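You operate a simulated robot arm through the tools that you are given. There is no shell and no other tool. Be economical: measure what you need, move in short steps, check, and stop when the job is done.

You run a simulated robot arm. Do the job below in one go: nothing can be reset, and whatever is moved stays where it is left.

TASK
Call the rack on the yellow ticket to the station that it names.
Fine: set its call tab, raise that flag, select CALL and the direction, start once; lower the flag after.

Only the result counts: the job must be done as asked and must still hold three seconds after the hand-in. Knocking over, shifting, dropping, spilling or breaking anything else fails it.

THE ROBOT
A 6-joint arm with a two-finger gripper on a trunk, on a base that drives. Base frame: it is fixed to the floor where the robot stands at the start and does not move with it; the origin is under the middle of the robot, x ahead of it, y to its left, z up. Lengths are in mm, angles in rad, forces in N, time in s.
Its first joint turns from -2.897 to 2.897 rad. Places, roughly: blue lot ticket [-250, 2500, 750]; call tab of the circle rack [800, 0, 800]; call tab of the diamond rack [1500, -900, 800]; call tab of the square rack [1000, -300, 800]; call tab of the triangle rack [1200, -600, 800]; check flag [1500, -1100, 800]; circle rack [900, 300, 1000]; conveyor start key [0, 1200, 1000]; diamond rack [1600, -700, 1000]; eyelet flag [1000, -400, 800]; green lot ticket [-250, 2250, 750]; grey lot ticket [0, 2000, 750]; rack conveyor [1200, 0, 700]; square rack [1100, 0, 1000]; step and call selector [100, 1300, 1000]; stitch flag [500, 200, 800]. Payload 2.54 kg.
The TCP is the grasp point between the finger pads, 30 mm short of the fingertips. In the tool frame z runs along the fingers and y along their closing line. Largest opening 116 mm; the body of the gripper starts 95 mm behind the TCP.
Orientation is that of the tool frame in the base frame, as a unit quaternion [x, y, z, w]. With the fingers straight down and closing along the base's y, the tool's x points along the base's -x, its y along +y and its z along -z.

THE INTERFACE
- The arm moves only by the tool jog_arm. Its argument "series" is a list of rows, each a list of 7 numbers: the turn, a rotation vector about the base's x, y, z in rad, then the shift along the base's x, y, z in mm, then the gripper command, from -1 (fully open) to 1 (shut), values between in proportion. In form: [[rx, ry, rz, tx, ty, tz, gripper], ...]. A call has 1 to 20 rows; each row is the pose to reach, as a shift and turn from the pose commanded when the call began. A row lasts 0.2 s, in which the tool goes at most 50 mm and 0.15 rad; a call with a longer step from one row to the next is refused whole, and so is a gripper value outside its range. A pose out of reach is approached as far as the arm can. The call stops where the force on the tool passes 40 N (or 10 N more than at its start, if that is more) or the arm is blocked; 0.2 s more then pass. The fingers move at their own pace (about 72 mm/s each) and stop on an object; they squeeze with about 27 N. The grip force told is the motor's: it shows also when the fingers shut on nothing. Time passes only in rows, and 0.2 s behind the last, so rows that repeat a pose let the fingers close. The reply holds the time, the measured pose of the TCP, the force on the tool along the base axes, the opening and the grip force, in the units named above and with some noise, with the torque about the TCP (base axes, N m) and any sound that the robot's microphone picked up.
- Cameras (640 x 400 px; columns grow to the right, rows downward): "scene" is now at [-44.3, 188.7, 1401]; the picture's right is [0.46, -0.89, 0.00], its down [-0.58, -0.30, -0.76] and it looks along [0.67, 0.35, -0.65] (base axes); focal length 216 px, centre (320, 200). "wrist" rides on the gripper at [69, -15, -122] in the tool frame; the picture's right is [0.21, 0.98, 0.00], its down [-0.83, 0.18, -0.53] and it looks along [-0.52, 0.11, 0.85] (tool axes); focal length 251 px, centre (320, 200). There is no depth. A picture from a camera that has moved, and an enlarged one, comes with that camera's place and axes in the base frame and with its lens.
- camera(camera): a new picture of that camera. It takes no simulated time.
- steer(legs): drives the robot by 1 to 6 legs, each [ahead, left, turn to the left] in mm, mm and rad, along the robot's own axes; the way and the turn of a leg run together, so that a leg with both is an arc; at most 1500 mm and 3.142 rad a leg. The arm and the cameras ride along, it lands a little off, and it stops where it bumps. It gives what a move gives.
- head_to(pan, tilt): turns the head with the scene camera to pan (to the left, within 2.094 rad either way) and tilt (down, from -0.506 to 1.204), counted from straight ahead of the robot. It gives what a move gives.
- inspect(camera, box): a new picture of the part [left, top, right, bottom] of that camera's present view, enlarged. It takes no simulated time.
- close_job(): hands the job in; it is judged then, once.

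Go step by step. Nothing tells you exact positions but the pictures and the camera data: compare them with the known pose of the tool, close in by small moves and look again before you grip or let go. The budget is 120 turns and 82 pictures, counting those below and the enlarged ones. Unless the task says otherwise, let go and move clear before handing in, and close with one line.

The tools are called as a command line: name --pt "numbers of a row" for each row, then --argument value for the rest, lists and objects as JSON in quotes. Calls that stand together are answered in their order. jog_arm: Moves the arm, as the interface text tells. Its arguments: {"type":"object","properties":{"series":{"type":"array"}},"required":["series"]} The other tools are called the same way: steer (legs) drives the base; head_to (pan, tilt) turns the head that bears the scene camera; camera (camera) takes a picture; inspect (camera, box) takes an enlarged picture of a part of a camera's view; close_job () hands the job in.

At the start:

```text
time_s: 0.0
tcp_pos: [676.3, -33.3, 1191.1]
orientation: [0.0, 1.0, 0.001, 0.0]
ft_force: [-0.6, 1.1, 1.3]
moment: [-0.02, 0.01, 0.0]
width: 116.0
grip_force: 0.1
robot x, y, heading: [2.0, -2.3, 0.002]
head pan, tilt: [0.476, 0.709]
```

scene: 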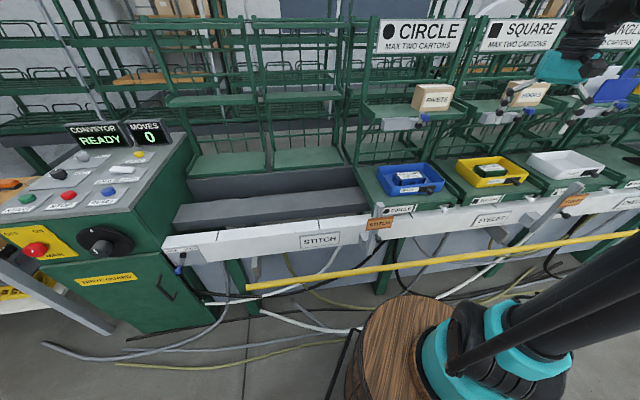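
wrist: 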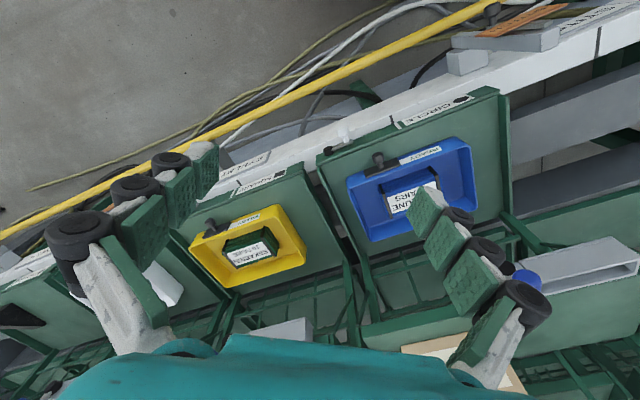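

I see the rack conveyor ahead with the control console to the left. First I look around to find the yellow ticket and the console details.

head_to --pan 1.5 --tilt 0.5

camera --camera "scene"

head_to --pan -0.4 --tilt 0.6

camera --camera "scene"

```text
time_s: 1.3
tcp_pos: [675.7, -33.3, 1191.1]
orientation: [0.0, 1.0, 0.0, 0.001]
ft_force: [0.4, 0.8, -0.4]
moment: [-0.03, -0.02, -0.02]
width: 116.3
grip_force: 0.0
robot x, y, heading: [-2.9, 1.2, -0.005]
head pan, tilt: [1.499, 0.499]
```

```text
79 pictures are left
camera scene: at [-113.0, 240.7, 1419.5], right [1.0, -0.07, 0.0], down [-0.03, -0.48, -0.88], along [0.06, 0.88, -0.48], focal length 216 px, centre (320, 200)
```

scene: 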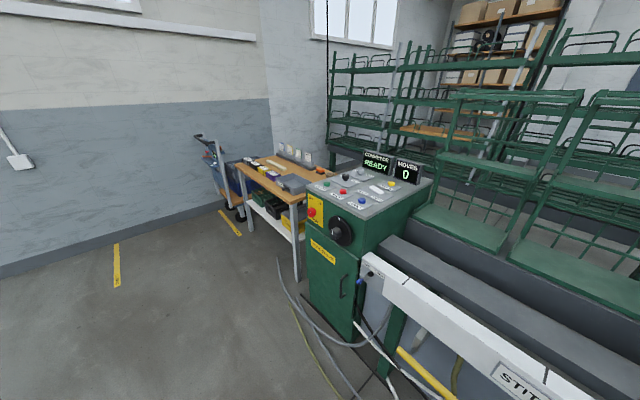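

```text
time_s: 3.1
tcp_pos: [676.4, -33.5, 1190.4]
orientation: [0.0, 1.0, 0.0, 0.0]
ft_force: [-1.0, 0.1, 0.2]
moment: [0.0, 0.03, -0.02]
width: 116.0
grip_force: 0.1
robot x, y, heading: [2.9, -0.5, -0.003]
head pan, tilt: [-0.4, 0.6]
```

```text
78 pictures are left
camera scene: at [-38.1, 115.6, 1410.4], right [-0.39, -0.92, 0.0], down [-0.52, 0.22, -0.83], along [0.76, -0.32, -0.56], focal length 216 px, centre (320, 200)
```

scene: 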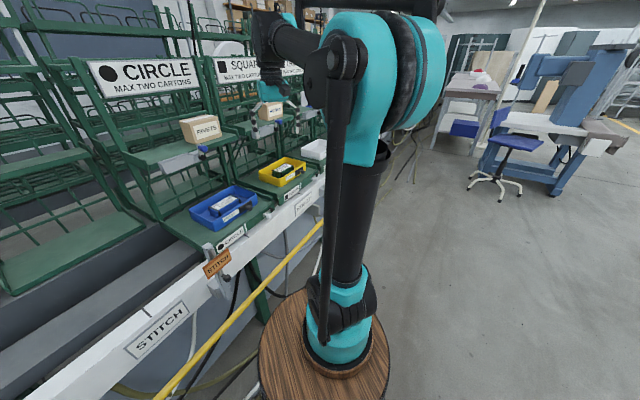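

The workbench with tickets is beyond the console to the left. I turn the head there and enlarge it.

head_to --pan 1.5 --tilt 0.5

inspect --camera "scene" --box '[220, 140, 320, 203]'

inspect --camera "scene" --box '[295, 145, 435, 265]'

```text
time_s: 5.0
tcp_pos: [676.7, -32.6, 1192.2]
orientation: [0.0, 1.0, 0.0, 0.0]
ft_force: [0.8, 0.2, -0.8]
moment: [0.0, 0.0, -0.01]
width: 115.7
grip_force: 0.1
robot x, y, heading: [-1.4, 2.0, 0.0]
head pan, tilt: [1.499, 0.499]
```

```text
6.35 times, centred on (270, 172) of scene
camera zoom: at [-113.0, 240.7, 1419.5], right [1.0, -0.07, 0.0], down [-0.03, -0.48, -0.88], along [0.06, 0.88, -0.48], focal length 1369 px, centre (638, 381)
```

zoom: 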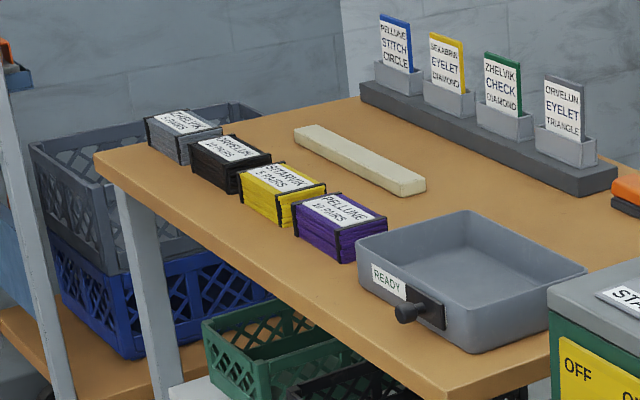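

```text
3.33 times, centred on (365, 205) of scene
camera zoom: at [-113.0, 240.7, 1419.5], right [1.0, -0.07, 0.0], down [-0.03, -0.48, -0.88], along [0.06, 0.88, -0.48], focal length 719 px, centre (170, 183)
```

zoom: 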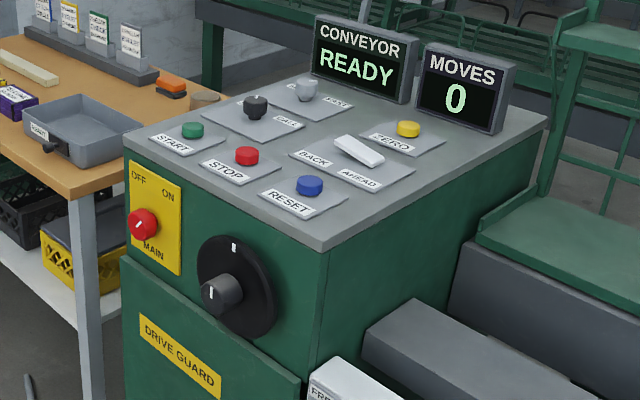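

The yellow ticket seems to read EYELET / DIAMOND. I enlarge it more, and the console, to be sure.

inspect --camera "scene" --box '[275, 140, 315, 165]'

inspect --camera "scene" --box '[320, 160, 404, 212]'

inspect --camera "scene" --box '[350, 240, 560, 400]'

head_to --pan 0.1 --tilt 0.6

camera --camera "scene"

```text
16.00 times, centred on (295, 152) of scene
camera zoom: at [-113.0, 240.7, 1419.5], right [1.0, -0.07, 0.0], down [-0.03, -0.48, -0.88], along [0.06, 0.88, -0.48], focal length 3451 px, centre (720, 960)
```

zoom: 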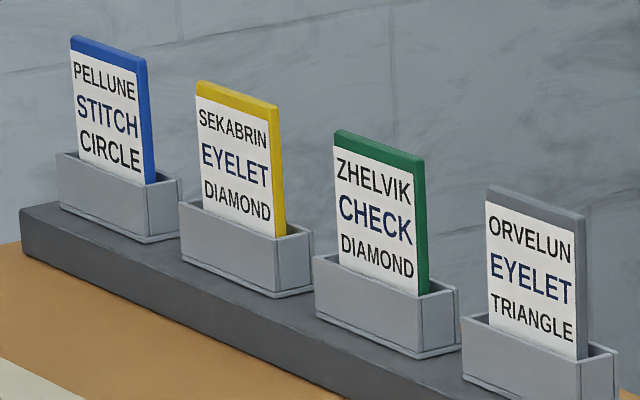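

```text
7.62 times, centred on (362, 186) of scene
camera zoom: at [-113.0, 240.7, 1419.5], right [1.0, -0.07, 0.0], down [-0.03, -0.48, -0.88], along [0.06, 0.88, -0.48], focal length 1643 px, centre (0, 307)
```

zoom: 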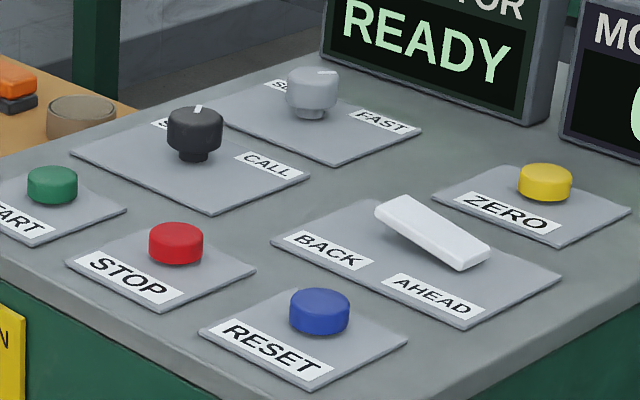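

```text
2.50 times, centred on (455, 320) of scene
camera zoom: at [-113.0, 240.7, 1419.5], right [1.0, -0.07, 0.0], down [-0.03, -0.48, -0.88], along [0.06, 0.88, -0.48], focal length 539 px, centre (-18, -100)
```

zoom: 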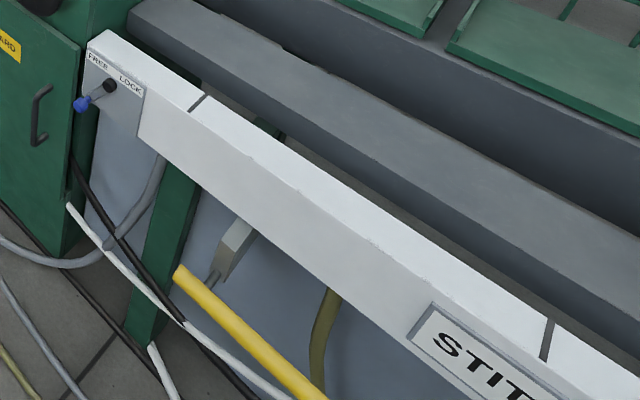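

```text
time_s: 6.5
tcp_pos: [676.0, -33.2, 1191.0]
orientation: [0.0, 1.0, 0.0, 0.001]
ft_force: [1.0, -0.2, 0.4]
moment: [-0.01, 0.01, 0.0]
width: 115.9
grip_force: 0.1
robot x, y, heading: [-0.9, -1.7, 0.003]
head pan, tilt: [0.099, 0.6]
```

```text
72 pictures are left
camera scene: at [-31.6, 158.8, 1410.4], right [0.1, -0.99, 0.0], down [-0.56, -0.06, -0.83], along [0.82, 0.08, -0.56], focal length 216 px, centre (320, 200)
```

scene: 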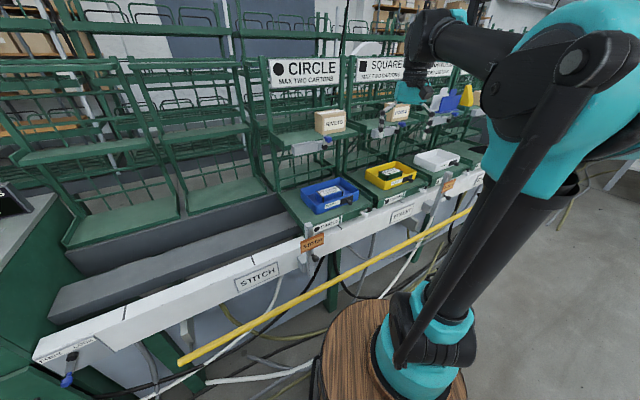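

The ticket says DIAMOND to EYELET. Now I enlarge the racks, tabs and flags.

inspect --camera "scene" --box '[260, 120, 400, 260]'

inspect --camera "scene" --box '[370, 90, 500, 230]'

inspect --camera "scene" --box '[30, 230, 330, 390]'

```text
2.86 times, centred on (330, 190) of scene
camera zoom: at [-31.6, 158.8, 1410.4], right [0.1, -0.99, 0.0], down [-0.56, -0.06, -0.83], along [0.82, 0.08, -0.56], focal length 616 px, centre (291, 229)
```

zoom: 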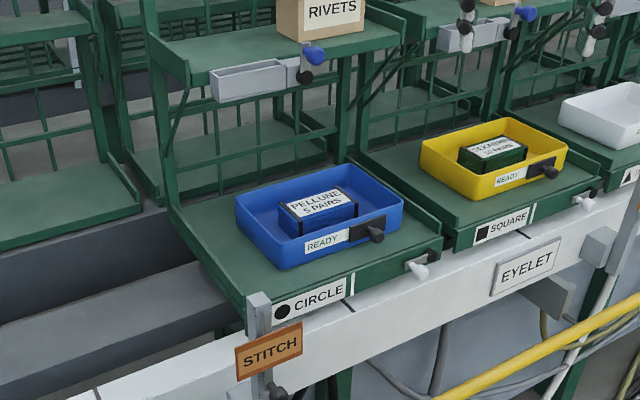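

```text
2.86 times, centred on (435, 160) of scene
camera zoom: at [-31.6, 158.8, 1410.4], right [0.1, -0.99, 0.0], down [-0.56, -0.06, -0.83], along [0.82, 0.08, -0.56], focal length 616 px, centre (-9, 314)
```

zoom: 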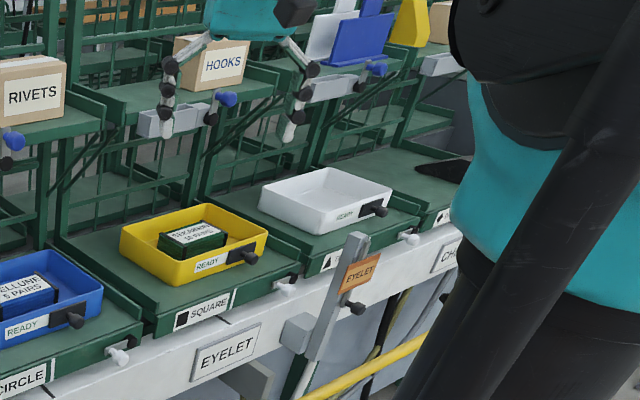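

```text
2.13 times, centred on (180, 310) of scene
camera zoom: at [-31.6, 158.8, 1410.4], right [0.1, -0.99, 0.0], down [-0.56, -0.06, -0.83], along [0.82, 0.08, -0.56], focal length 460 px, centre (619, -35)
```

zoom: 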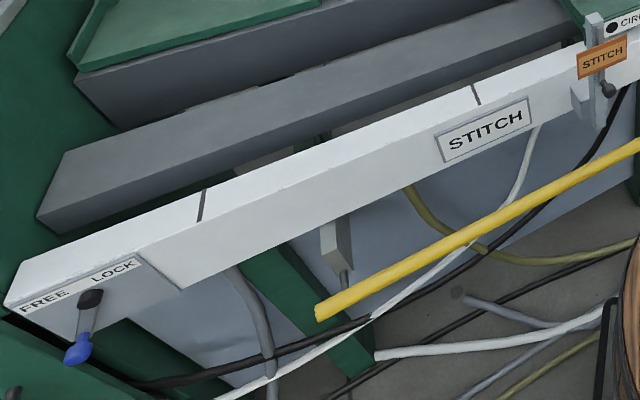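

Before driving I pull the arm in, then turn to face the conveyor and drive to the right, to a place between the eyelet flag and the diamond tab.

jog_arm --pt "0 0 0 -50 0 0 -1" --pt "0 0 0 -100 0 0 -1" --pt "0 0 0 -150 0 0 -1" --pt "0 0 0 -190 0 0 -1" --pt "0 0 0 -190 0 0 -1"

steer --legs '[[-100, 0, 0], [0, 0, 0.66], [0, -700, 0]]'

head_to --pan -0.3 --tilt 0.6

camera --camera "scene"

```text
time_s: 7.8
tcp_pos: [486.2, -34.6, 1192.8]
orientation: [0.0, 1.0, 0.0, 0.0]
ft_force: [-0.6, 1.0, -0.7]
moment: [0.0, 0.04, 0.0]
width: 116.3
grip_force: 0.1
robot x, y, heading: [-1.5, 0.3, 0.001]
head pan, tilt: [0.099, 0.6]
```

```text
time_s: 14.2
tcp_pos: [744.7, -277.5, 1192.6]
orientation: [-0.331, 0.944, 0.0, -0.001]
ft_force: [0.6, 0.3, 0.8]
moment: [0.01, -0.01, -0.03]
width: 115.9
grip_force: 0.0
robot x, y, heading: [341.8, -552.1, 0.672]
head pan, tilt: [0.099, 0.6]
```

```text
time_s: 15.1
tcp_pos: [744.9, -276.8, 1193.6]
orientation: [-0.33, 0.944, 0.001, 0.0]
ft_force: [0.0, 0.3, -0.2]
moment: [-0.04, 0.02, -0.04]
width: 116.1
grip_force: 0.2
robot x, y, heading: [344.9, -552.2, 0.675]
head pan, tilt: [-0.3, 0.6]
```

```text
68 pictures are left
camera scene: at [238.1, -478.0, 1410.4], right [0.37, -0.93, 0.0], down [-0.53, -0.21, -0.83], along [0.77, 0.3, -0.56], focal length 216 px, centre (320, 200)
```

scene: 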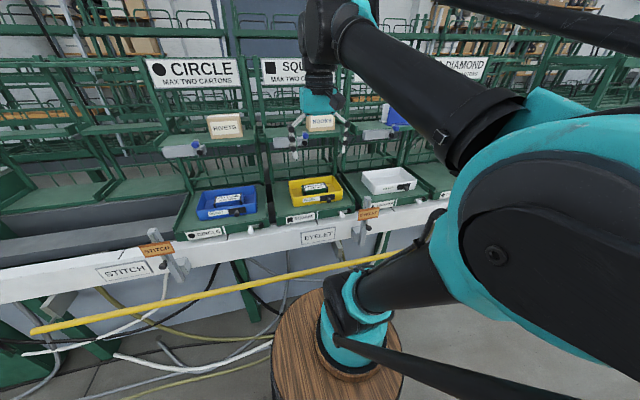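

The arm hides the right side; I drive on to the right and look again.

steer --legs '[[0, -680, 0]]'

head_to --pan 0.2 --tilt 0.6

camera --camera "scene"

camera --camera "wrist"

```text
time_s: 18.8
tcp_pos: [1166.9, -808.7, 1192.3]
orientation: [-0.329, 0.944, 0.0, 0.0]
ft_force: [-0.6, 0.9, 0.6]
moment: [0.0, 0.0, -0.02]
width: 116.0
grip_force: 0.1
robot x, y, heading: [761.2, -1081.5, 0.671]
head pan, tilt: [-0.3, 0.6]
```

```text
time_s: 19.7
tcp_pos: [1167.8, -809.3, 1192.1]
orientation: [-0.329, 0.944, 0.0, -0.001]
ft_force: [0.2, -0.7, 0.1]
moment: [0.0, -0.02, -0.02]
width: 116.0
grip_force: 0.0
robot x, y, heading: [763.0, -1083.3, 0.671]
head pan, tilt: [0.201, 0.6]
```

```text
67 pictures are left
camera scene: at [635.0, -972.5, 1410.4], right [0.76, -0.64, 0.0], down [-0.36, -0.43, -0.83], along [0.53, 0.63, -0.56], focal length 216 px, centre (320, 200)
```

scene: 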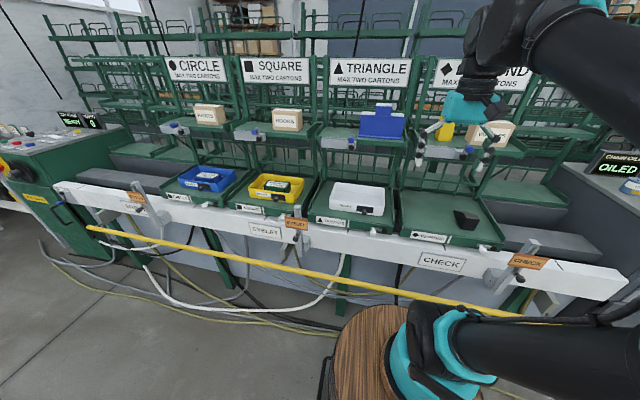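

```text
66 pictures are left
camera wrist: at [1122.4, -862.9, 1315.6], right [-0.78, 0.63, 0.0], down [0.53, 0.66, 0.53], along [0.34, 0.41, -0.85], focal length 251 px, centre (320, 200)
```

wrist: 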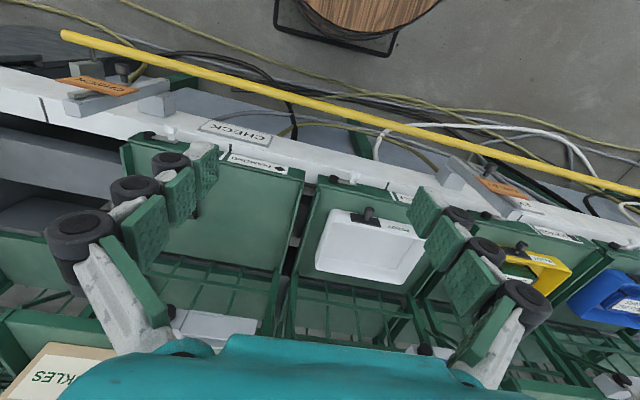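

Now I see all four racks, with the diamond rightmost. I enlarge the diamond tab, the flags and the right-hand machine.

inspect --camera "scene" --box '[240, 190, 400, 270]'

inspect --camera "scene" --box '[390, 200, 570, 300]'

inspect --camera "scene" --box '[520, 130, 640, 280]'

inspect --camera "scene" --box '[50, 150, 250, 270]'

```text
4.00 times, centred on (320, 230) of scene
camera zoom: at [635.0, -972.5, 1410.4], right [0.76, -0.64, 0.0], down [-0.36, -0.43, -0.83], along [0.53, 0.63, -0.56], focal length 863 px, centre (320, 80)
```

zoom: 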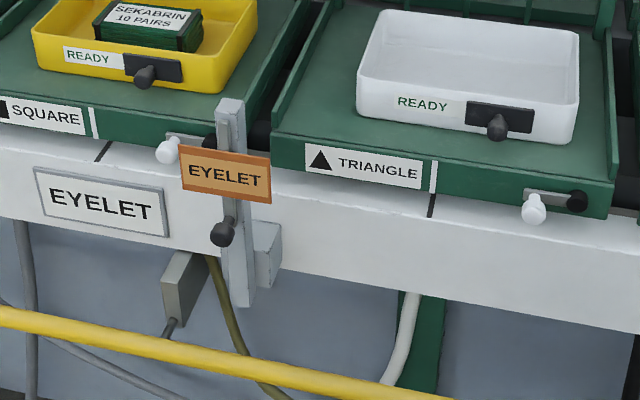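

```text
3.56 times, centred on (480, 250) of scene
camera zoom: at [635.0, -972.5, 1410.4], right [0.76, -0.64, 0.0], down [-0.36, -0.43, -0.83], along [0.53, 0.63, -0.56], focal length 767 px, centre (-249, 22)
```

zoom: 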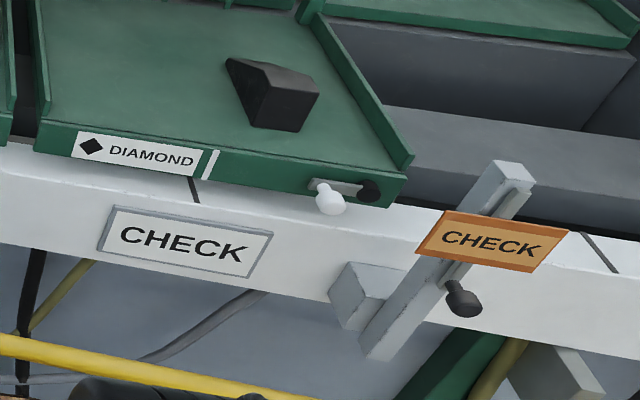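

```text
2.67 times, centred on (580, 205) of scene
camera zoom: at [635.0, -972.5, 1410.4], right [0.76, -0.64, 0.0], down [-0.36, -0.43, -0.83], along [0.53, 0.63, -0.56], focal length 575 px, centre (-373, 187)
```

zoom: 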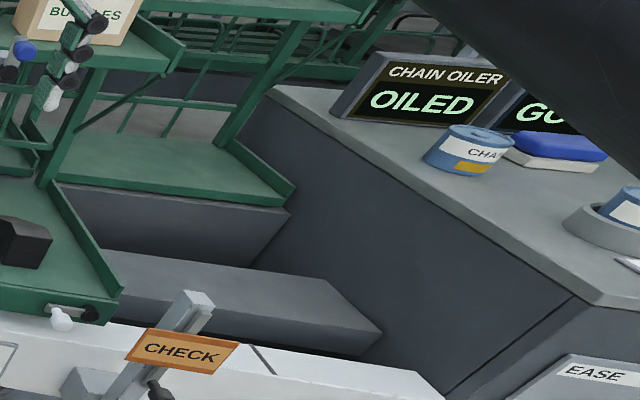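

```text
3.20 times, centred on (150, 210) of scene
camera zoom: at [635.0, -972.5, 1410.4], right [0.76, -0.64, 0.0], down [-0.36, -0.43, -0.83], along [0.53, 0.63, -0.56], focal length 690 px, centre (864, 168)
```

zoom: 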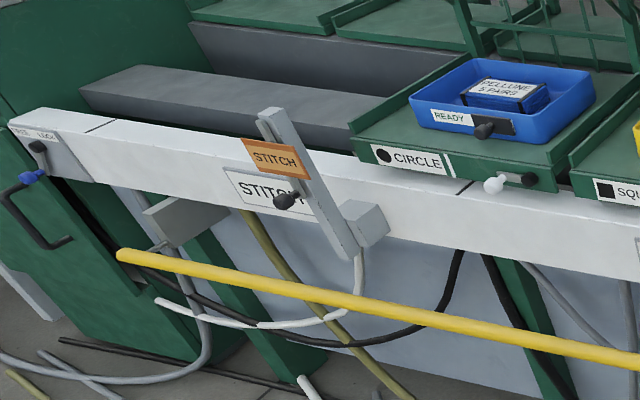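

The diamond tab is near [1467, -938, 800]. I bring the gripper close in front of it for a wrist look.

jog_arm --pt "0 0 0 25 -25 -24 -1" --pt "0 0 0 50 -50 -48 -1" --pt "0 0 0 75 -75 -72 -1" --pt "0 0 0 100 -100 -96 -1" --pt "0 0 0 125 -125 -120 -1" --pt "0 0 0 150 -150 -144 -1" --pt "0 0 0 175 -175 -168 -1" --pt "0 0 0 197 -200 -190 -1" --pt "0 0 0 197 -200 -190 -1"

camera --camera "wrist"

camera --camera "scene"

```text
time_s: 21.7
tcp_pos: [1363.2, -1008.5, 1002.4]
orientation: [-0.329, 0.944, 0.0, 0.0]
ft_force: [-0.5, -0.2, -0.4]
moment: [-0.03, 0.04, 0.02]
width: 115.9
grip_force: 0.1
robot x, y, heading: [762.5, -1082.4, 0.668]
head pan, tilt: [0.201, 0.6]
```

```text
61 pictures are left
camera wrist: at [1317.8, -1063.4, 1125.4], right [-0.78, 0.63, 0.0], down [0.53, 0.66, 0.53], along [0.34, 0.41, -0.85], focal length 251 px, centre (320, 200)
```

wrist: 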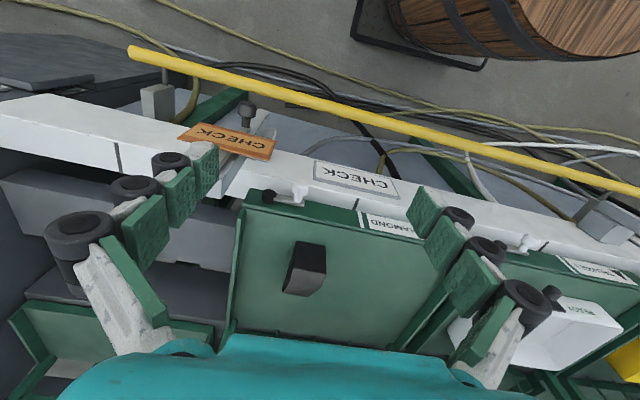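

```text
60 pictures are left
camera scene: at [635.0, -972.4, 1410.4], right [0.77, -0.64, 0.0], down [-0.36, -0.43, -0.83], along [0.53, 0.63, -0.56], focal length 216 px, centre (320, 200)
```

scene: 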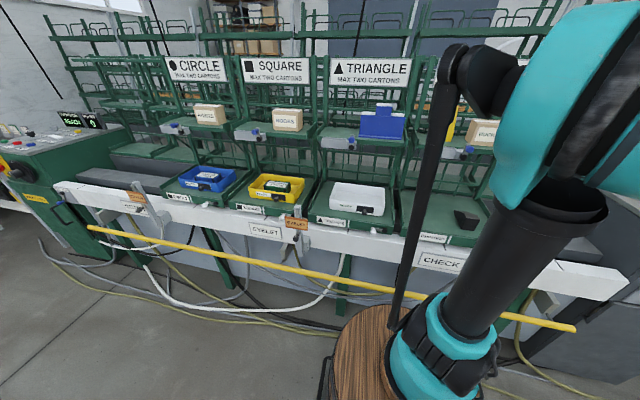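

inspect --camera "wrist" --box '[240, 165, 340, 228]'

inspect --camera "wrist" --box '[400, 180, 640, 300]'

```text
6.35 times, centred on (290, 196) of wrist
camera zoom: at [1317.8, -1063.4, 1125.4], right [-0.78, 0.63, 0.0], down [0.53, 0.66, 0.53], along [0.34, 0.41, -0.85], focal length 1596 px, centre (510, 222)
```

zoom: 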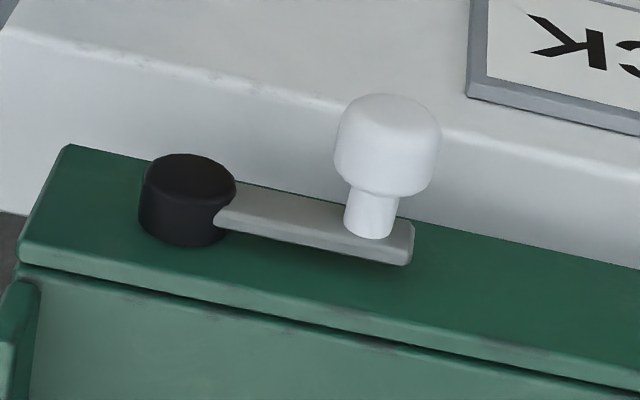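

```text
2.67 times, centred on (520, 240) of wrist
camera zoom: at [1317.8, -1063.4, 1125.4], right [-0.78, 0.63, 0.0], down [0.53, 0.66, 0.53], along [0.34, 0.41, -0.85], focal length 670 px, centre (-213, 93)
```

zoom: 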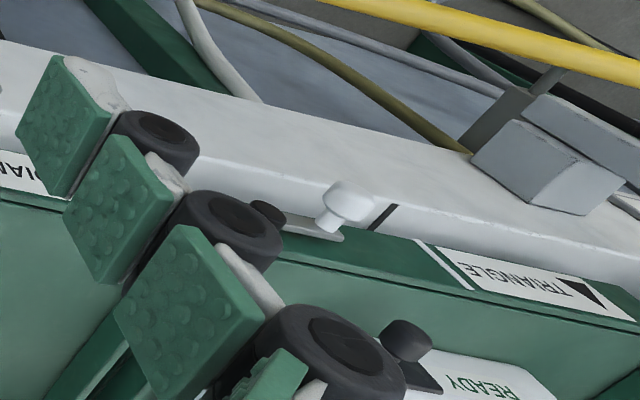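

The tab is a small lever on the rack's front face, with its pivot at the right and a white knob at the left; it should swing up. I tilt the tool forward and come closer to look.

jog_arm --pt "0.078 -0.098 0 4 1 -17 -1" --pt "0.156 -0.196 0 8 2 -34 -1" --pt "0.233 -0.294 0 11 3 -50 -1" --pt "0.311 -0.392 0 14 4 -67 -0.6" --pt "0.389 -0.49 0 18 5 -84 -0.3" --pt "0.467 -0.587 0 21 5 -100 -0.3" --pt "0.467 -0.587 0 21 5 -100 -0.3"

camera --camera "wrist"

```text
time_s: 23.3
tcp_pos: [1384.1, -1006.5, 901.4]
orientation: [-0.307, 0.879, 0.121, 0.346]
ft_force: [-0.7, -0.1, 0.2]
moment: [0.0, 0.03, -0.01]
width: 75.2
grip_force: 0.0
robot x, y, heading: [768.9, -1086.6, 0.673]
head pan, tilt: [0.201, 0.6]
```

```text
57 pictures are left
camera wrist: at [1288.2, -1100.2, 945.4], right [-0.73, 0.67, -0.15], down [0.08, 0.29, 0.95], along [0.68, 0.69, -0.26], focal length 251 px, centre (320, 200)
```

wrist: 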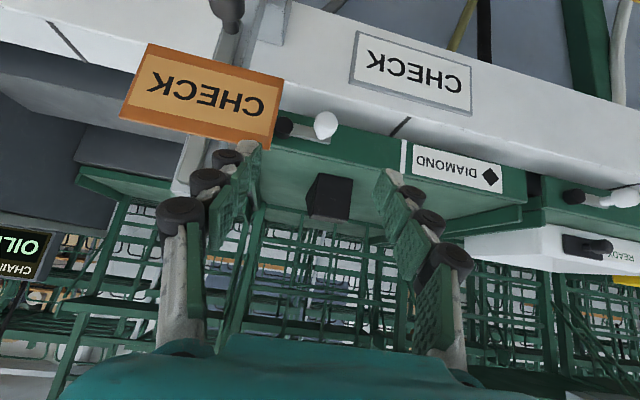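

The knob head comes out at about [1455, -939, 801] with the pivot 48 mm to its right; the check flag's plate (top ~869) stands close on the right. I use a steeper tool, narrow the fingers and hover above the knob.

jog_arm --pt "0 0 0 -3 3 30 0.2" --pt "-0.078 0.098 0 10 12 35 0.2" --pt "-0.156 0.196 0 30 30 35 0.2" --pt "-0.234 0.294 0 50 48 20 0.2" --pt "-0.28 0.352 0 69 66 0 0.2" --pt "-0.28 0.352 0 69 66 -21 0.2" --pt "-0.28 0.352 0 69 66 -21 0.2"

camera --camera "wrist"

```text
time_s: 24.9
tcp_pos: [1454.2, -938.3, 882.6]
orientation: [-0.325, 0.934, 0.049, 0.141]
ft_force: [1.0, 0.1, 0.4]
moment: [-0.01, 0.01, 0.0]
width: 46.3
grip_force: 0.0
robot x, y, heading: [763.3, -1086.0, 0.668]
head pan, tilt: [0.201, 0.6]
```

```text
56 pictures are left
camera wrist: at [1383.3, -1013.1, 978.3], right [-0.77, 0.64, -0.06], down [0.38, 0.53, 0.75], along [0.51, 0.55, -0.65], focal length 251 px, centre (320, 200)
```

wrist: 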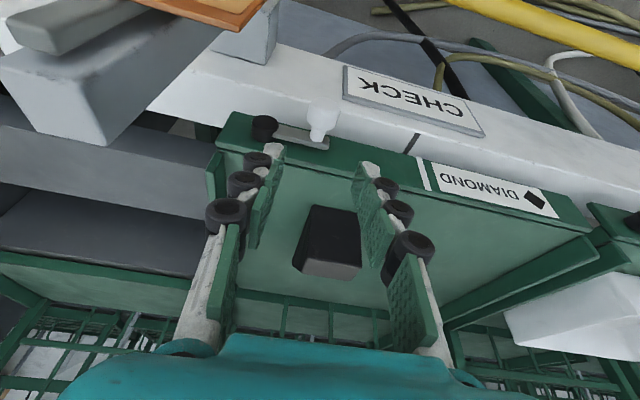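

The fingers are centred over the knob. I lower around it and look before gripping.

jog_arm --pt "0 0 0 -2 -3 -25 0.2" --pt "0 0 0 -2 -3 -50 0.2" --pt "0 0 0 -2 -3 -73 0.2" --pt "0 0 0 -2 -3 -73 0.2"

inspect --camera "wrist" --box '[200, 80, 456, 240]'

```text
time_s: 25.9
tcp_pos: [1452.0, -939.2, 808.8]
orientation: [-0.325, 0.934, 0.049, 0.141]
ft_force: [-0.5, 0.6, -0.7]
moment: [0.0, 0.0, -0.02]
width: 46.6
grip_force: 0.0
robot x, y, heading: [764.3, -1084.0, 0.672]
head pan, tilt: [0.201, 0.6]
```

```text
2.50 times, centred on (328, 160) of wrist
camera zoom: at [1380.6, -1015.5, 905.2], right [-0.77, 0.64, -0.06], down [0.38, 0.53, 0.75], along [0.51, 0.55, -0.65], focal length 629 px, centre (300, 300)
```

zoom: 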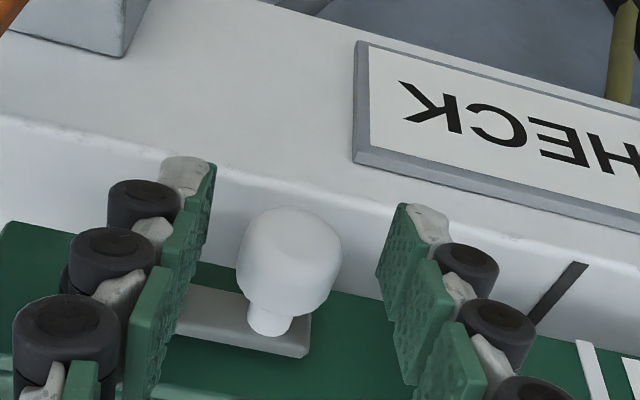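

The knob stands between the pads; I grip and try the upward arc by a little.

jog_arm --pt "0 0 0 0 0 0 1" --pt "0 0 0 0 0 0 1" --pt "0 0 0 0 0 0 1" --pt "0 0 0 1 -1 12 1" --pt "0 0 0 2 -3 18 1"

inspect --camera "wrist" --box '[200, 80, 456, 240]'

```text
time_s: 26.8
tcp_pos: [1452.2, -942.2, 810.8]
orientation: [-0.326, 0.934, 0.048, 0.139]
ft_force: [11.2, 0.1, -26.4]
moment: [-0.16, 0.06, -0.02]
width: 22.2
grip_force: 44.8
robot x, y, heading: [763.8, -1084.5, 0.666]
head pan, tilt: [0.201, 0.6]
stopped in row 4: the force on the tool passed its limit at 42 N (the readings are from after the stop); the commanded pose is now the measured one
```

```text
2.50 times, centred on (328, 160) of wrist
camera zoom: at [1382.1, -1016.8, 907.4], right [-0.77, 0.64, -0.06], down [0.38, 0.54, 0.75], along [0.51, 0.55, -0.66], focal length 629 px, centre (300, 300)
```

zoom: 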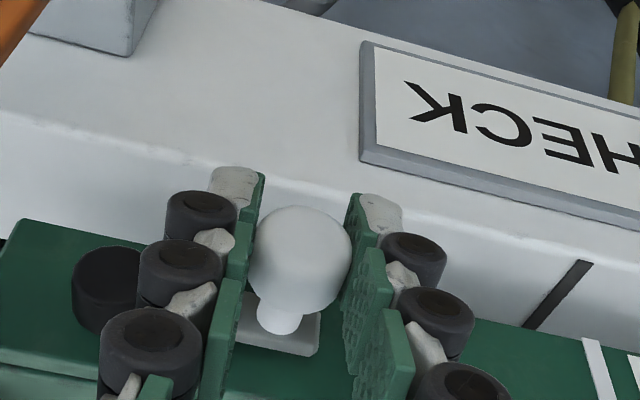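

It resists upward. I test gently, first back to rest, then slowly downward, watching the forces.

jog_arm --pt "0 0 0 0 0 -2 1" --pt "0 0 0 0 0 -4 1" --pt "0 0 0 0 0 -6 1" --pt "0 0 0 0 0 -8 1"

```text
time_s: 27.8
tcp_pos: [1452.8, -942.1, 803.5]
orientation: [-0.325, 0.934, 0.049, 0.14]
ft_force: [11.4, -12.6, 10.4]
moment: [-0.46, -0.05, -0.12]
width: 21.9
grip_force: 44.8
robot x, y, heading: [766.7, -1083.1, 0.671]
head pan, tilt: [0.201, 0.6]
```

jog_arm --pt "0 0 0 0 0 -2 1" --pt "0 0 0 0 0 -4 1" --pt "0 0 0 0 0 -6 1" --pt "0 0 0 0 0 -8 1"

inspect --camera "wrist" --box '[200, 80, 456, 240]'

```text
time_s: 28.8
tcp_pos: [1453.5, -942.1, 794.9]
orientation: [-0.325, 0.934, 0.049, 0.141]
ft_force: [21.2, -26.7, 17.4]
moment: [-0.51, -0.28, -0.36]
width: 21.5
grip_force: 44.9
robot x, y, heading: [763.8, -1087.1, 0.668]
head pan, tilt: [0.201, 0.6]
```

```text
2.50 times, centred on (328, 160) of wrist
camera zoom: at [1382.1, -1017.5, 892.5], right [-0.77, 0.64, -0.06], down [0.38, 0.54, 0.75], along [0.52, 0.55, -0.65], focal length 629 px, centre (300, 300)
```

zoom: 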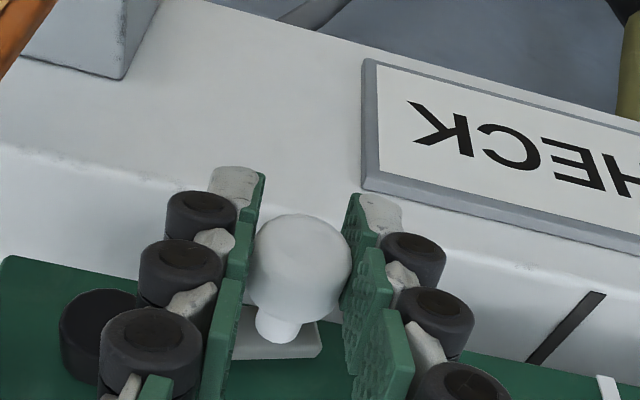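

The knob followed downward, so the lever swings down. I now follow the arc, to the right and down, in small steps.

jog_arm --pt "0 0 0 2 -3 0 1" --pt "0 0 0 4 -5 0 1" --pt "0 0 0 4 -5 0 1"

```text
time_s: 29.6
tcp_pos: [1452.8, -943.4, 795.6]
orientation: [-0.327, 0.933, 0.051, 0.139]
ft_force: [-22.5, 32.3, -10.1]
moment: [0.53, -0.33, 0.39]
width: 21.7
grip_force: 44.6
robot x, y, heading: [766.8, -1082.4, 0.673]
head pan, tilt: [0.201, 0.6]
```

jog_arm --pt "0 0 0 -1.4 1.8 -3.7 1" --pt "0 0 0 -0.5 0.6 -7.2 1" --pt "0 0 0 0.6 -0.8 -10.6 1" --pt "0 0 0 1.9 -2.4 -13.9 1"

inspect --camera "wrist" --box '[200, 80, 456, 240]'

```text
time_s: 30.6
tcp_pos: [1456.5, -948.3, 781.2]
orientation: [-0.325, 0.934, 0.049, 0.14]
ft_force: [-23.2, 34.6, -15.9]
moment: [-0.58, 0.37, 0.3]
width: 21.8
grip_force: 45.3
robot x, y, heading: [767.1, -1083.5, 0.668]
head pan, tilt: [0.201, 0.6]
```

```text
2.50 times, centred on (328, 160) of wrist
camera zoom: at [1386.0, -1022.8, 878.2], right [-0.77, 0.64, -0.06], down [0.38, 0.54, 0.75], along [0.51, 0.55, -0.66], focal length 629 px, centre (300, 300)
```

zoom: 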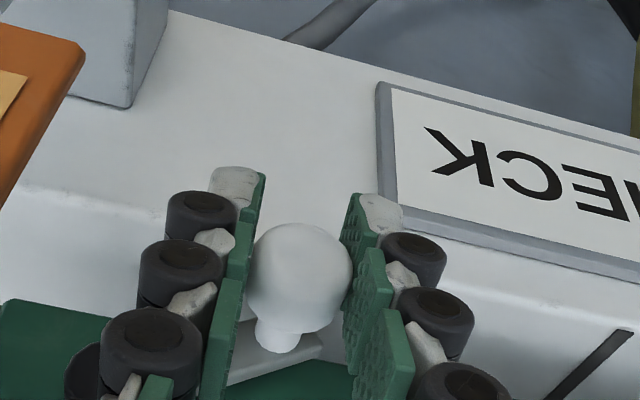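

jog_arm --pt "0 0 0 -1.2 1.6 -2.5 1" --pt "0 0 0 -0.3 0.4 -5.5 1" --pt "0 0 0 1.2 -1.6 -9.2 1" --pt "0 0 0 3 -3.7 -12 1"

inspect --camera "wrist" --box '[200, 80, 456, 240]'

```text
time_s: 31.6
tcp_pos: [1460.6, -954.1, 768.0]
orientation: [-0.325, 0.934, 0.047, 0.141]
ft_force: [9.0, -3.9, 12.3]
moment: [-0.3, 0.23, -0.05]
width: 22.7
grip_force: 45.2
robot x, y, heading: [763.0, -1084.8, 0.671]
head pan, tilt: [0.201, 0.6]
```

```text
2.50 times, centred on (328, 160) of wrist
camera zoom: at [1390.0, -1028.9, 865.9], right [-0.77, 0.64, -0.07], down [0.38, 0.54, 0.75], along [0.52, 0.55, -0.65], focal length 629 px, centre (300, 300)
```

zoom: 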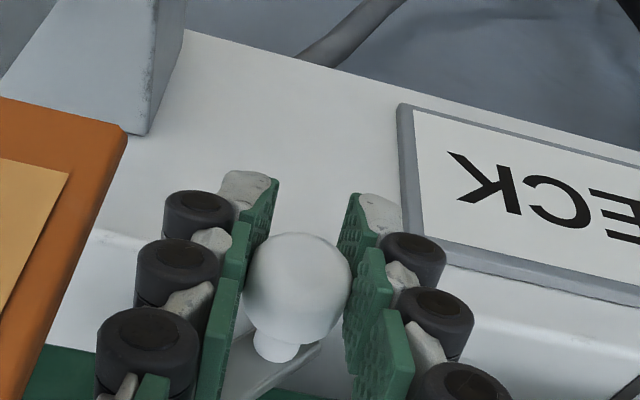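

jog_arm --pt "0 0 0 2.6 -3.3 -3.5 1" --pt "0 0 0 5.1 -6.4 -6 1" --pt "0 0 0 8.1 -10.3 -8.5 1"

inspect --camera "wrist" --box '[160, 80, 416, 240]'

```text
time_s: 32.6
tcp_pos: [1465.5, -959.6, 760.7]
orientation: [-0.326, 0.934, 0.05, 0.138]
ft_force: [-1.8, 5.5, -3.3]
moment: [-0.28, 0.16, -0.01]
width: 22.3
grip_force: 45.1
robot x, y, heading: [765.0, -1083.4, 0.672]
head pan, tilt: [0.201, 0.6]
stopped in row 3: the force on the tool passed its limit at 42 N (the readings are from after the stop); the commanded pose is now the measured one
```

```text
2.50 times, centred on (288, 160) of wrist
camera zoom: at [1395.8, -1035.3, 857.3], right [-0.77, 0.64, -0.06], down [0.38, 0.53, 0.75], along [0.51, 0.56, -0.66], focal length 629 px, centre (400, 300)
```

zoom: 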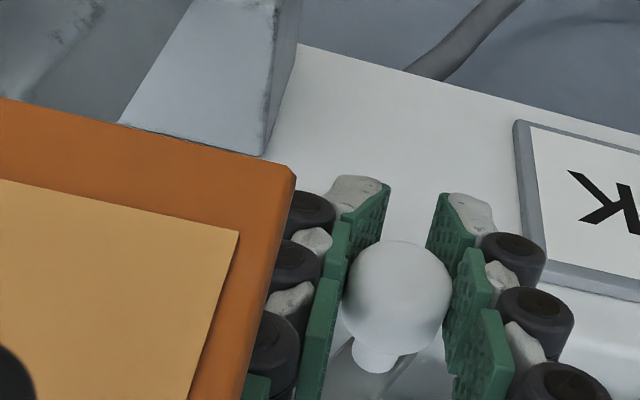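

jog_arm --pt "0 0 0 0.8 -1 -0.8 1" --pt "0 0 0 1.6 -2 -1.6 1" --pt "0 0 0 2.4 -3 -2.2 1"

```text
time_s: 33.4
tcp_pos: [1467.3, -960.6, 758.0]
orientation: [-0.327, 0.933, 0.051, 0.139]
ft_force: [-17.3, 32.4, 9.6]
moment: [-0.28, -0.12, 0.36]
width: 22.3
grip_force: 44.5
robot x, y, heading: [764.5, -1084.2, 0.672]
head pan, tilt: [0.201, 0.6]
```

The lever seems to be at its end stop, about 60° down. I let go, rise clear and look.

jog_arm --pt "0 0 0 -2.4 3 2 0.35" --pt "0 0 0 -2.4 3 2 0.35" --pt "0 0 0 -2.4 3 2 0.35" --pt "0 0 0 -4 3 30 0.35" --pt "0 0 0 -6 3 70 0.35" --pt "0 0 0 -8 3 110 0.35" --pt "0 0 0 -8 3 150 0.35" --pt "0 0 0 -8 3 150 0.35"

inspect --camera "wrist" --box '[200, 60, 456, 220]'

```text
time_s: 35.2
tcp_pos: [1460.9, -960.1, 907.5]
orientation: [-0.326, 0.934, 0.05, 0.14]
ft_force: [-0.6, -0.6, 0.6]
moment: [0.03, 0.0, 0.0]
width: 37.8
grip_force: 0.0
robot x, y, heading: [767.3, -1085.7, 0.666]
head pan, tilt: [0.201, 0.6]
```

```text
2.50 times, centred on (328, 140) of wrist
camera zoom: at [1390.8, -1035.1, 1004.3], right [-0.77, 0.64, -0.06], down [0.38, 0.53, 0.75], along [0.51, 0.56, -0.66], focal length 629 px, centre (300, 350)
```

zoom: 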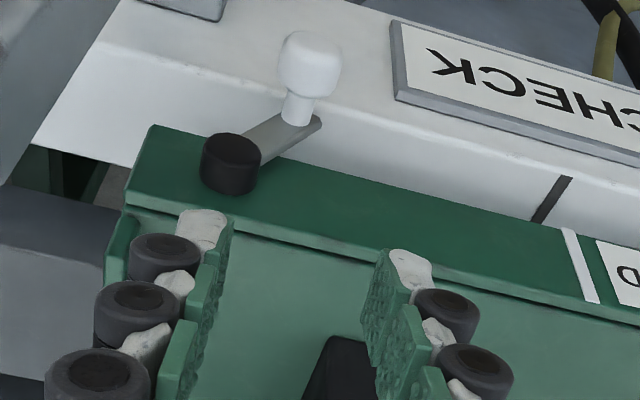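

The diamond tab is set. Next I back the arm off and swing it left to the eyelet flag, whose knob I take to be near [955, -446, 817].

jog_arm --pt "0 0 0 -30 -24 30 0.2" --pt "0 0 0 -60 -48 60 0.2" --pt "0 0 0 -91 -72 90 0.2" --pt "0 0 0 -119 -37 90 0.2" --pt "0 0 0 -147 -2 90 0.2" --pt "0 0 0 -175 33 90 0.2" --pt "0 0 0 -203 68 90 0.2" --pt "0 0 0 -231 103 90 0.2" --pt "0 0 0 -259 138 90 0.2" --pt "0 0 0 -287 173 90 0.2" --pt "0 0 0 -315 208 90 0.2" --pt "0 0 0 -343 243 90 0.2" --pt "0 0 0 -371 278 90 0.2" --pt "0 0 0 -399 313 90 0.2" --pt "0 0 0 -427 348 90 0.2" --pt "0 0 0 -455 383 90 0.2" --pt "0 0 0 -483 418 90 0.2" --pt "0 0 0 -511 453 60 0.2" --pt "0 0 0 -536 488 30 0.2" --pt "0 0 0 -536 488 30 0.2"

camera --camera "wrist"

```text
refused: row 18 steps farther than a row can; nothing moved
```

```text
48 pictures are left
camera wrist: at [1390.8, -1035.1, 1004.3], right [-0.77, 0.64, -0.06], down [0.38, 0.53, 0.75], along [0.51, 0.56, -0.66], focal length 251 px, centre (320, 200)
```

wrist: 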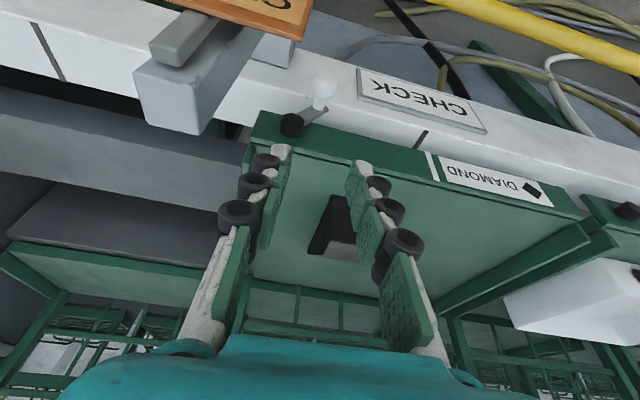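

jog_arm --pt "0 0 0 -30 -24 30 0.2" --pt "0 0 0 -60 -48 60 0.2" --pt "0 0 0 -91 -72 90 0.2" --pt "0 0 0 -119 -37 90 0.2" --pt "0 0 0 -147 -2 90 0.2" --pt "0 0 0 -175 33 90 0.2" --pt "0 0 0 -203 68 90 0.2" --pt "0 0 0 -231 103 90 0.2" --pt "0 0 0 -259 138 90 0.2" --pt "0 0 0 -287 173 90 0.2" --pt "0 0 0 -315 208 90 0.2" --pt "0 0 0 -343 243 90 0.2" --pt "0 0 0 -371 278 90 0.2" --pt "0 0 0 -399 313 90 0.2" --pt "0 0 0 -427 348 90 0.2" --pt "0 0 0 -455 383 90 0.2" --pt "0 0 0 -483 418 80 0.2" --pt "0 0 0 -511 453 70 0.2" --pt "0 0 0 -536 488 60 0.2" --pt "0 0 0 -536 488 60 0.2"

camera --camera "wrist"

```text
time_s: 39.4
tcp_pos: [921.7, -473.4, 969.8]
orientation: [-0.326, 0.934, 0.05, 0.139]
ft_force: [-0.4, 0.8, 0.9]
moment: [-0.01, -0.02, -0.04]
width: 46.3
grip_force: 0.0
robot x, y, heading: [764.9, -1081.7, 0.665]
head pan, tilt: [0.201, 0.6]
```

```text
47 pictures are left
camera wrist: at [852.6, -548.4, 1065.9], right [-0.77, 0.64, -0.06], down [0.38, 0.53, 0.75], along [0.51, 0.56, -0.66], focal length 251 px, centre (320, 200)
```

wrist: 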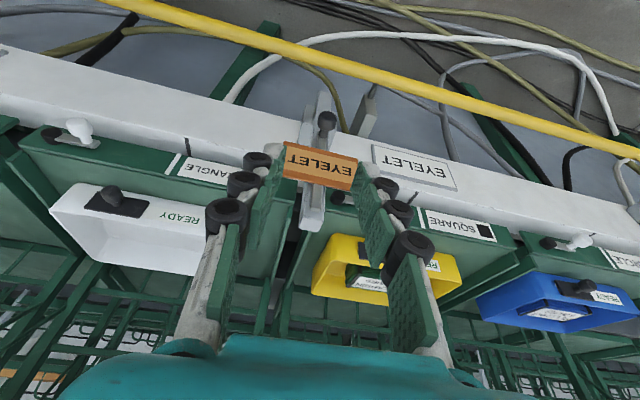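

inspect --camera "wrist" --box '[250, 75, 410, 235]'

inspect --camera "scene" --box '[240, 180, 360, 280]'

```text
2.50 times, centred on (330, 155) of wrist
camera zoom: at [852.6, -548.4, 1065.9], right [-0.77, 0.64, -0.06], down [0.38, 0.53, 0.75], along [0.51, 0.56, -0.66], focal length 629 px, centre (295, 312)
```

zoom: 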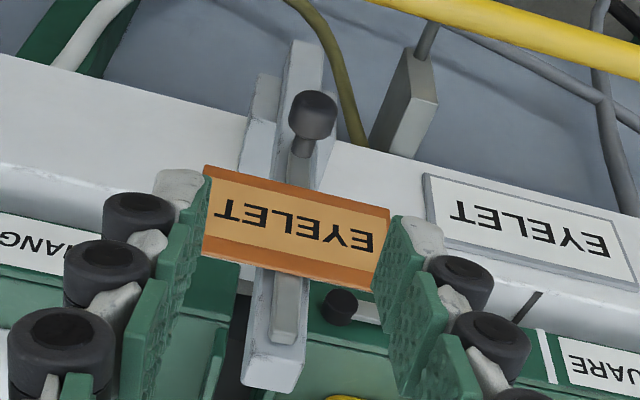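

```text
4.00 times, centred on (300, 230) of scene
camera zoom: at [634.7, -972.3, 1410.4], right [0.77, -0.64, 0.0], down [-0.36, -0.43, -0.83], along [0.53, 0.63, -0.56], focal length 863 px, centre (400, 80)
```

zoom: 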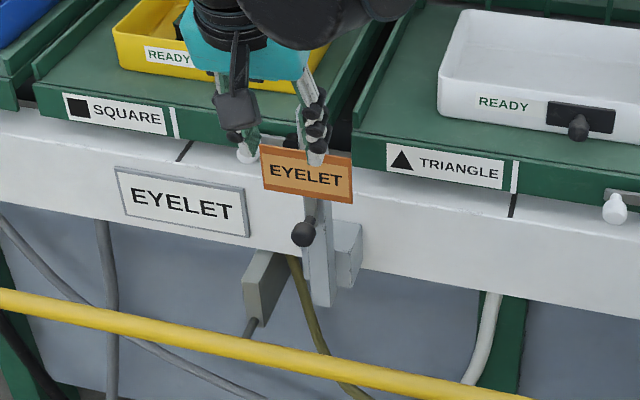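

The eyelet flag's knob sits below its plate, at about [962, -430, 799]. I tilt the tool further forward to come at it from the front, and stop short for a look.

jog_arm --pt "0.078 -0.098 0 -1 1 -20 0.2" --pt "0.156 -0.196 0 -2 2 -45 0.2" --pt "0.233 -0.294 0 -3 3 -70 0.2" --pt "0.311 -0.392 0 -5 4 -95 0.2" --pt "0.389 -0.49 0 -6 5 -116 0.2" --pt "0.467 -0.587 0 -7 6 -136 0.2" --pt "0.467 -0.587 0 -7 6 -136 0.2"

camera --camera "wrist"

inspect --camera "scene" --box '[220, 180, 360, 280]'

```text
time_s: 41.0
tcp_pos: [916.8, -465.3, 831.9]
orientation: [-0.287, 0.817, 0.167, 0.472]
ft_force: [0.3, 0.5, -0.9]
moment: [0.0, 0.0, 0.0]
width: 46.1
grip_force: 0.0
robot x, y, heading: [764.7, -1083.5, 0.665]
head pan, tilt: [0.201, 0.6]
```

```text
44 pictures are left
camera wrist: at [817.5, -564.8, 833.5], right [-0.69, 0.7, -0.18], down [-0.15, 0.11, 0.98], along [0.7, 0.71, 0.03], focal length 251 px, centre (320, 200)
```

wrist: 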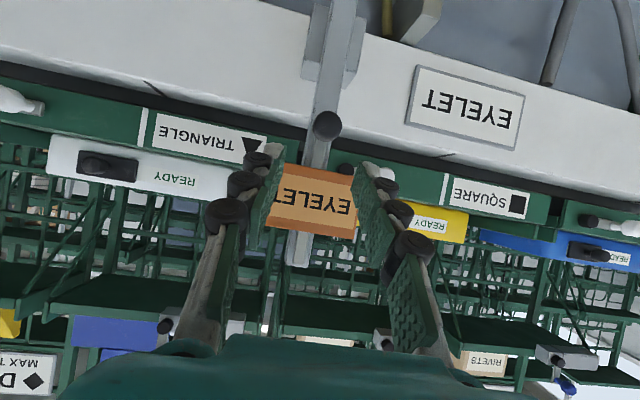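

```text
4.00 times, centred on (290, 230) of scene
camera zoom: at [634.7, -972.2, 1410.4], right [0.77, -0.64, 0.0], down [-0.36, -0.43, -0.83], along [0.53, 0.63, -0.56], focal length 863 px, centre (440, 80)
```

zoom: 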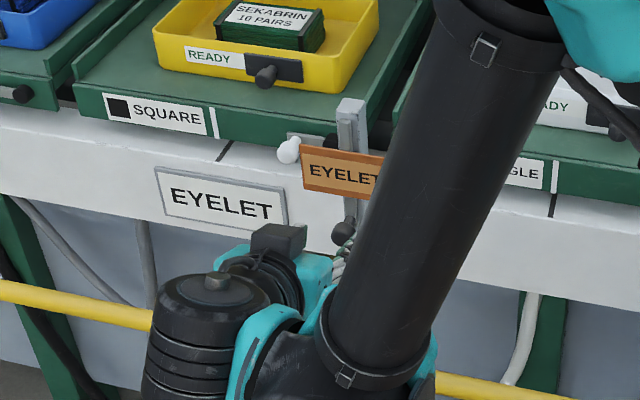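

The knob is refined to about [970, -419, 780]. I advance along the tool axis so the pads' tips straddle it.

jog_arm --pt "0 0 0 13 12 -14 0.2" --pt "0 0 0 27 24 -28 0.2" --pt "0 0 0 40 36 -42 0.2" --pt "0 0 0 40 36 -42 0.2"

inspect --camera "wrist" --box '[200, 60, 456, 220]'

```text
time_s: 42.0
tcp_pos: [958.0, -429.9, 793.9]
orientation: [-0.287, 0.818, 0.166, 0.471]
ft_force: [0.5, -0.4, 0.5]
moment: [0.03, 0.01, -0.01]
width: 46.4
grip_force: 0.1
robot x, y, heading: [761.5, -1084.8, 0.672]
head pan, tilt: [0.201, 0.6]
```

```text
2.50 times, centred on (328, 140) of wrist
camera zoom: at [857.1, -529.2, 795.2], right [-0.69, 0.7, -0.18], down [-0.15, 0.11, 0.98], along [0.7, 0.71, 0.03], focal length 629 px, centre (300, 350)
```

zoom: 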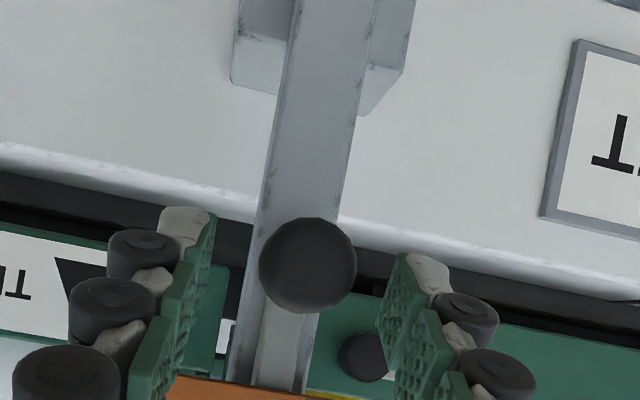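

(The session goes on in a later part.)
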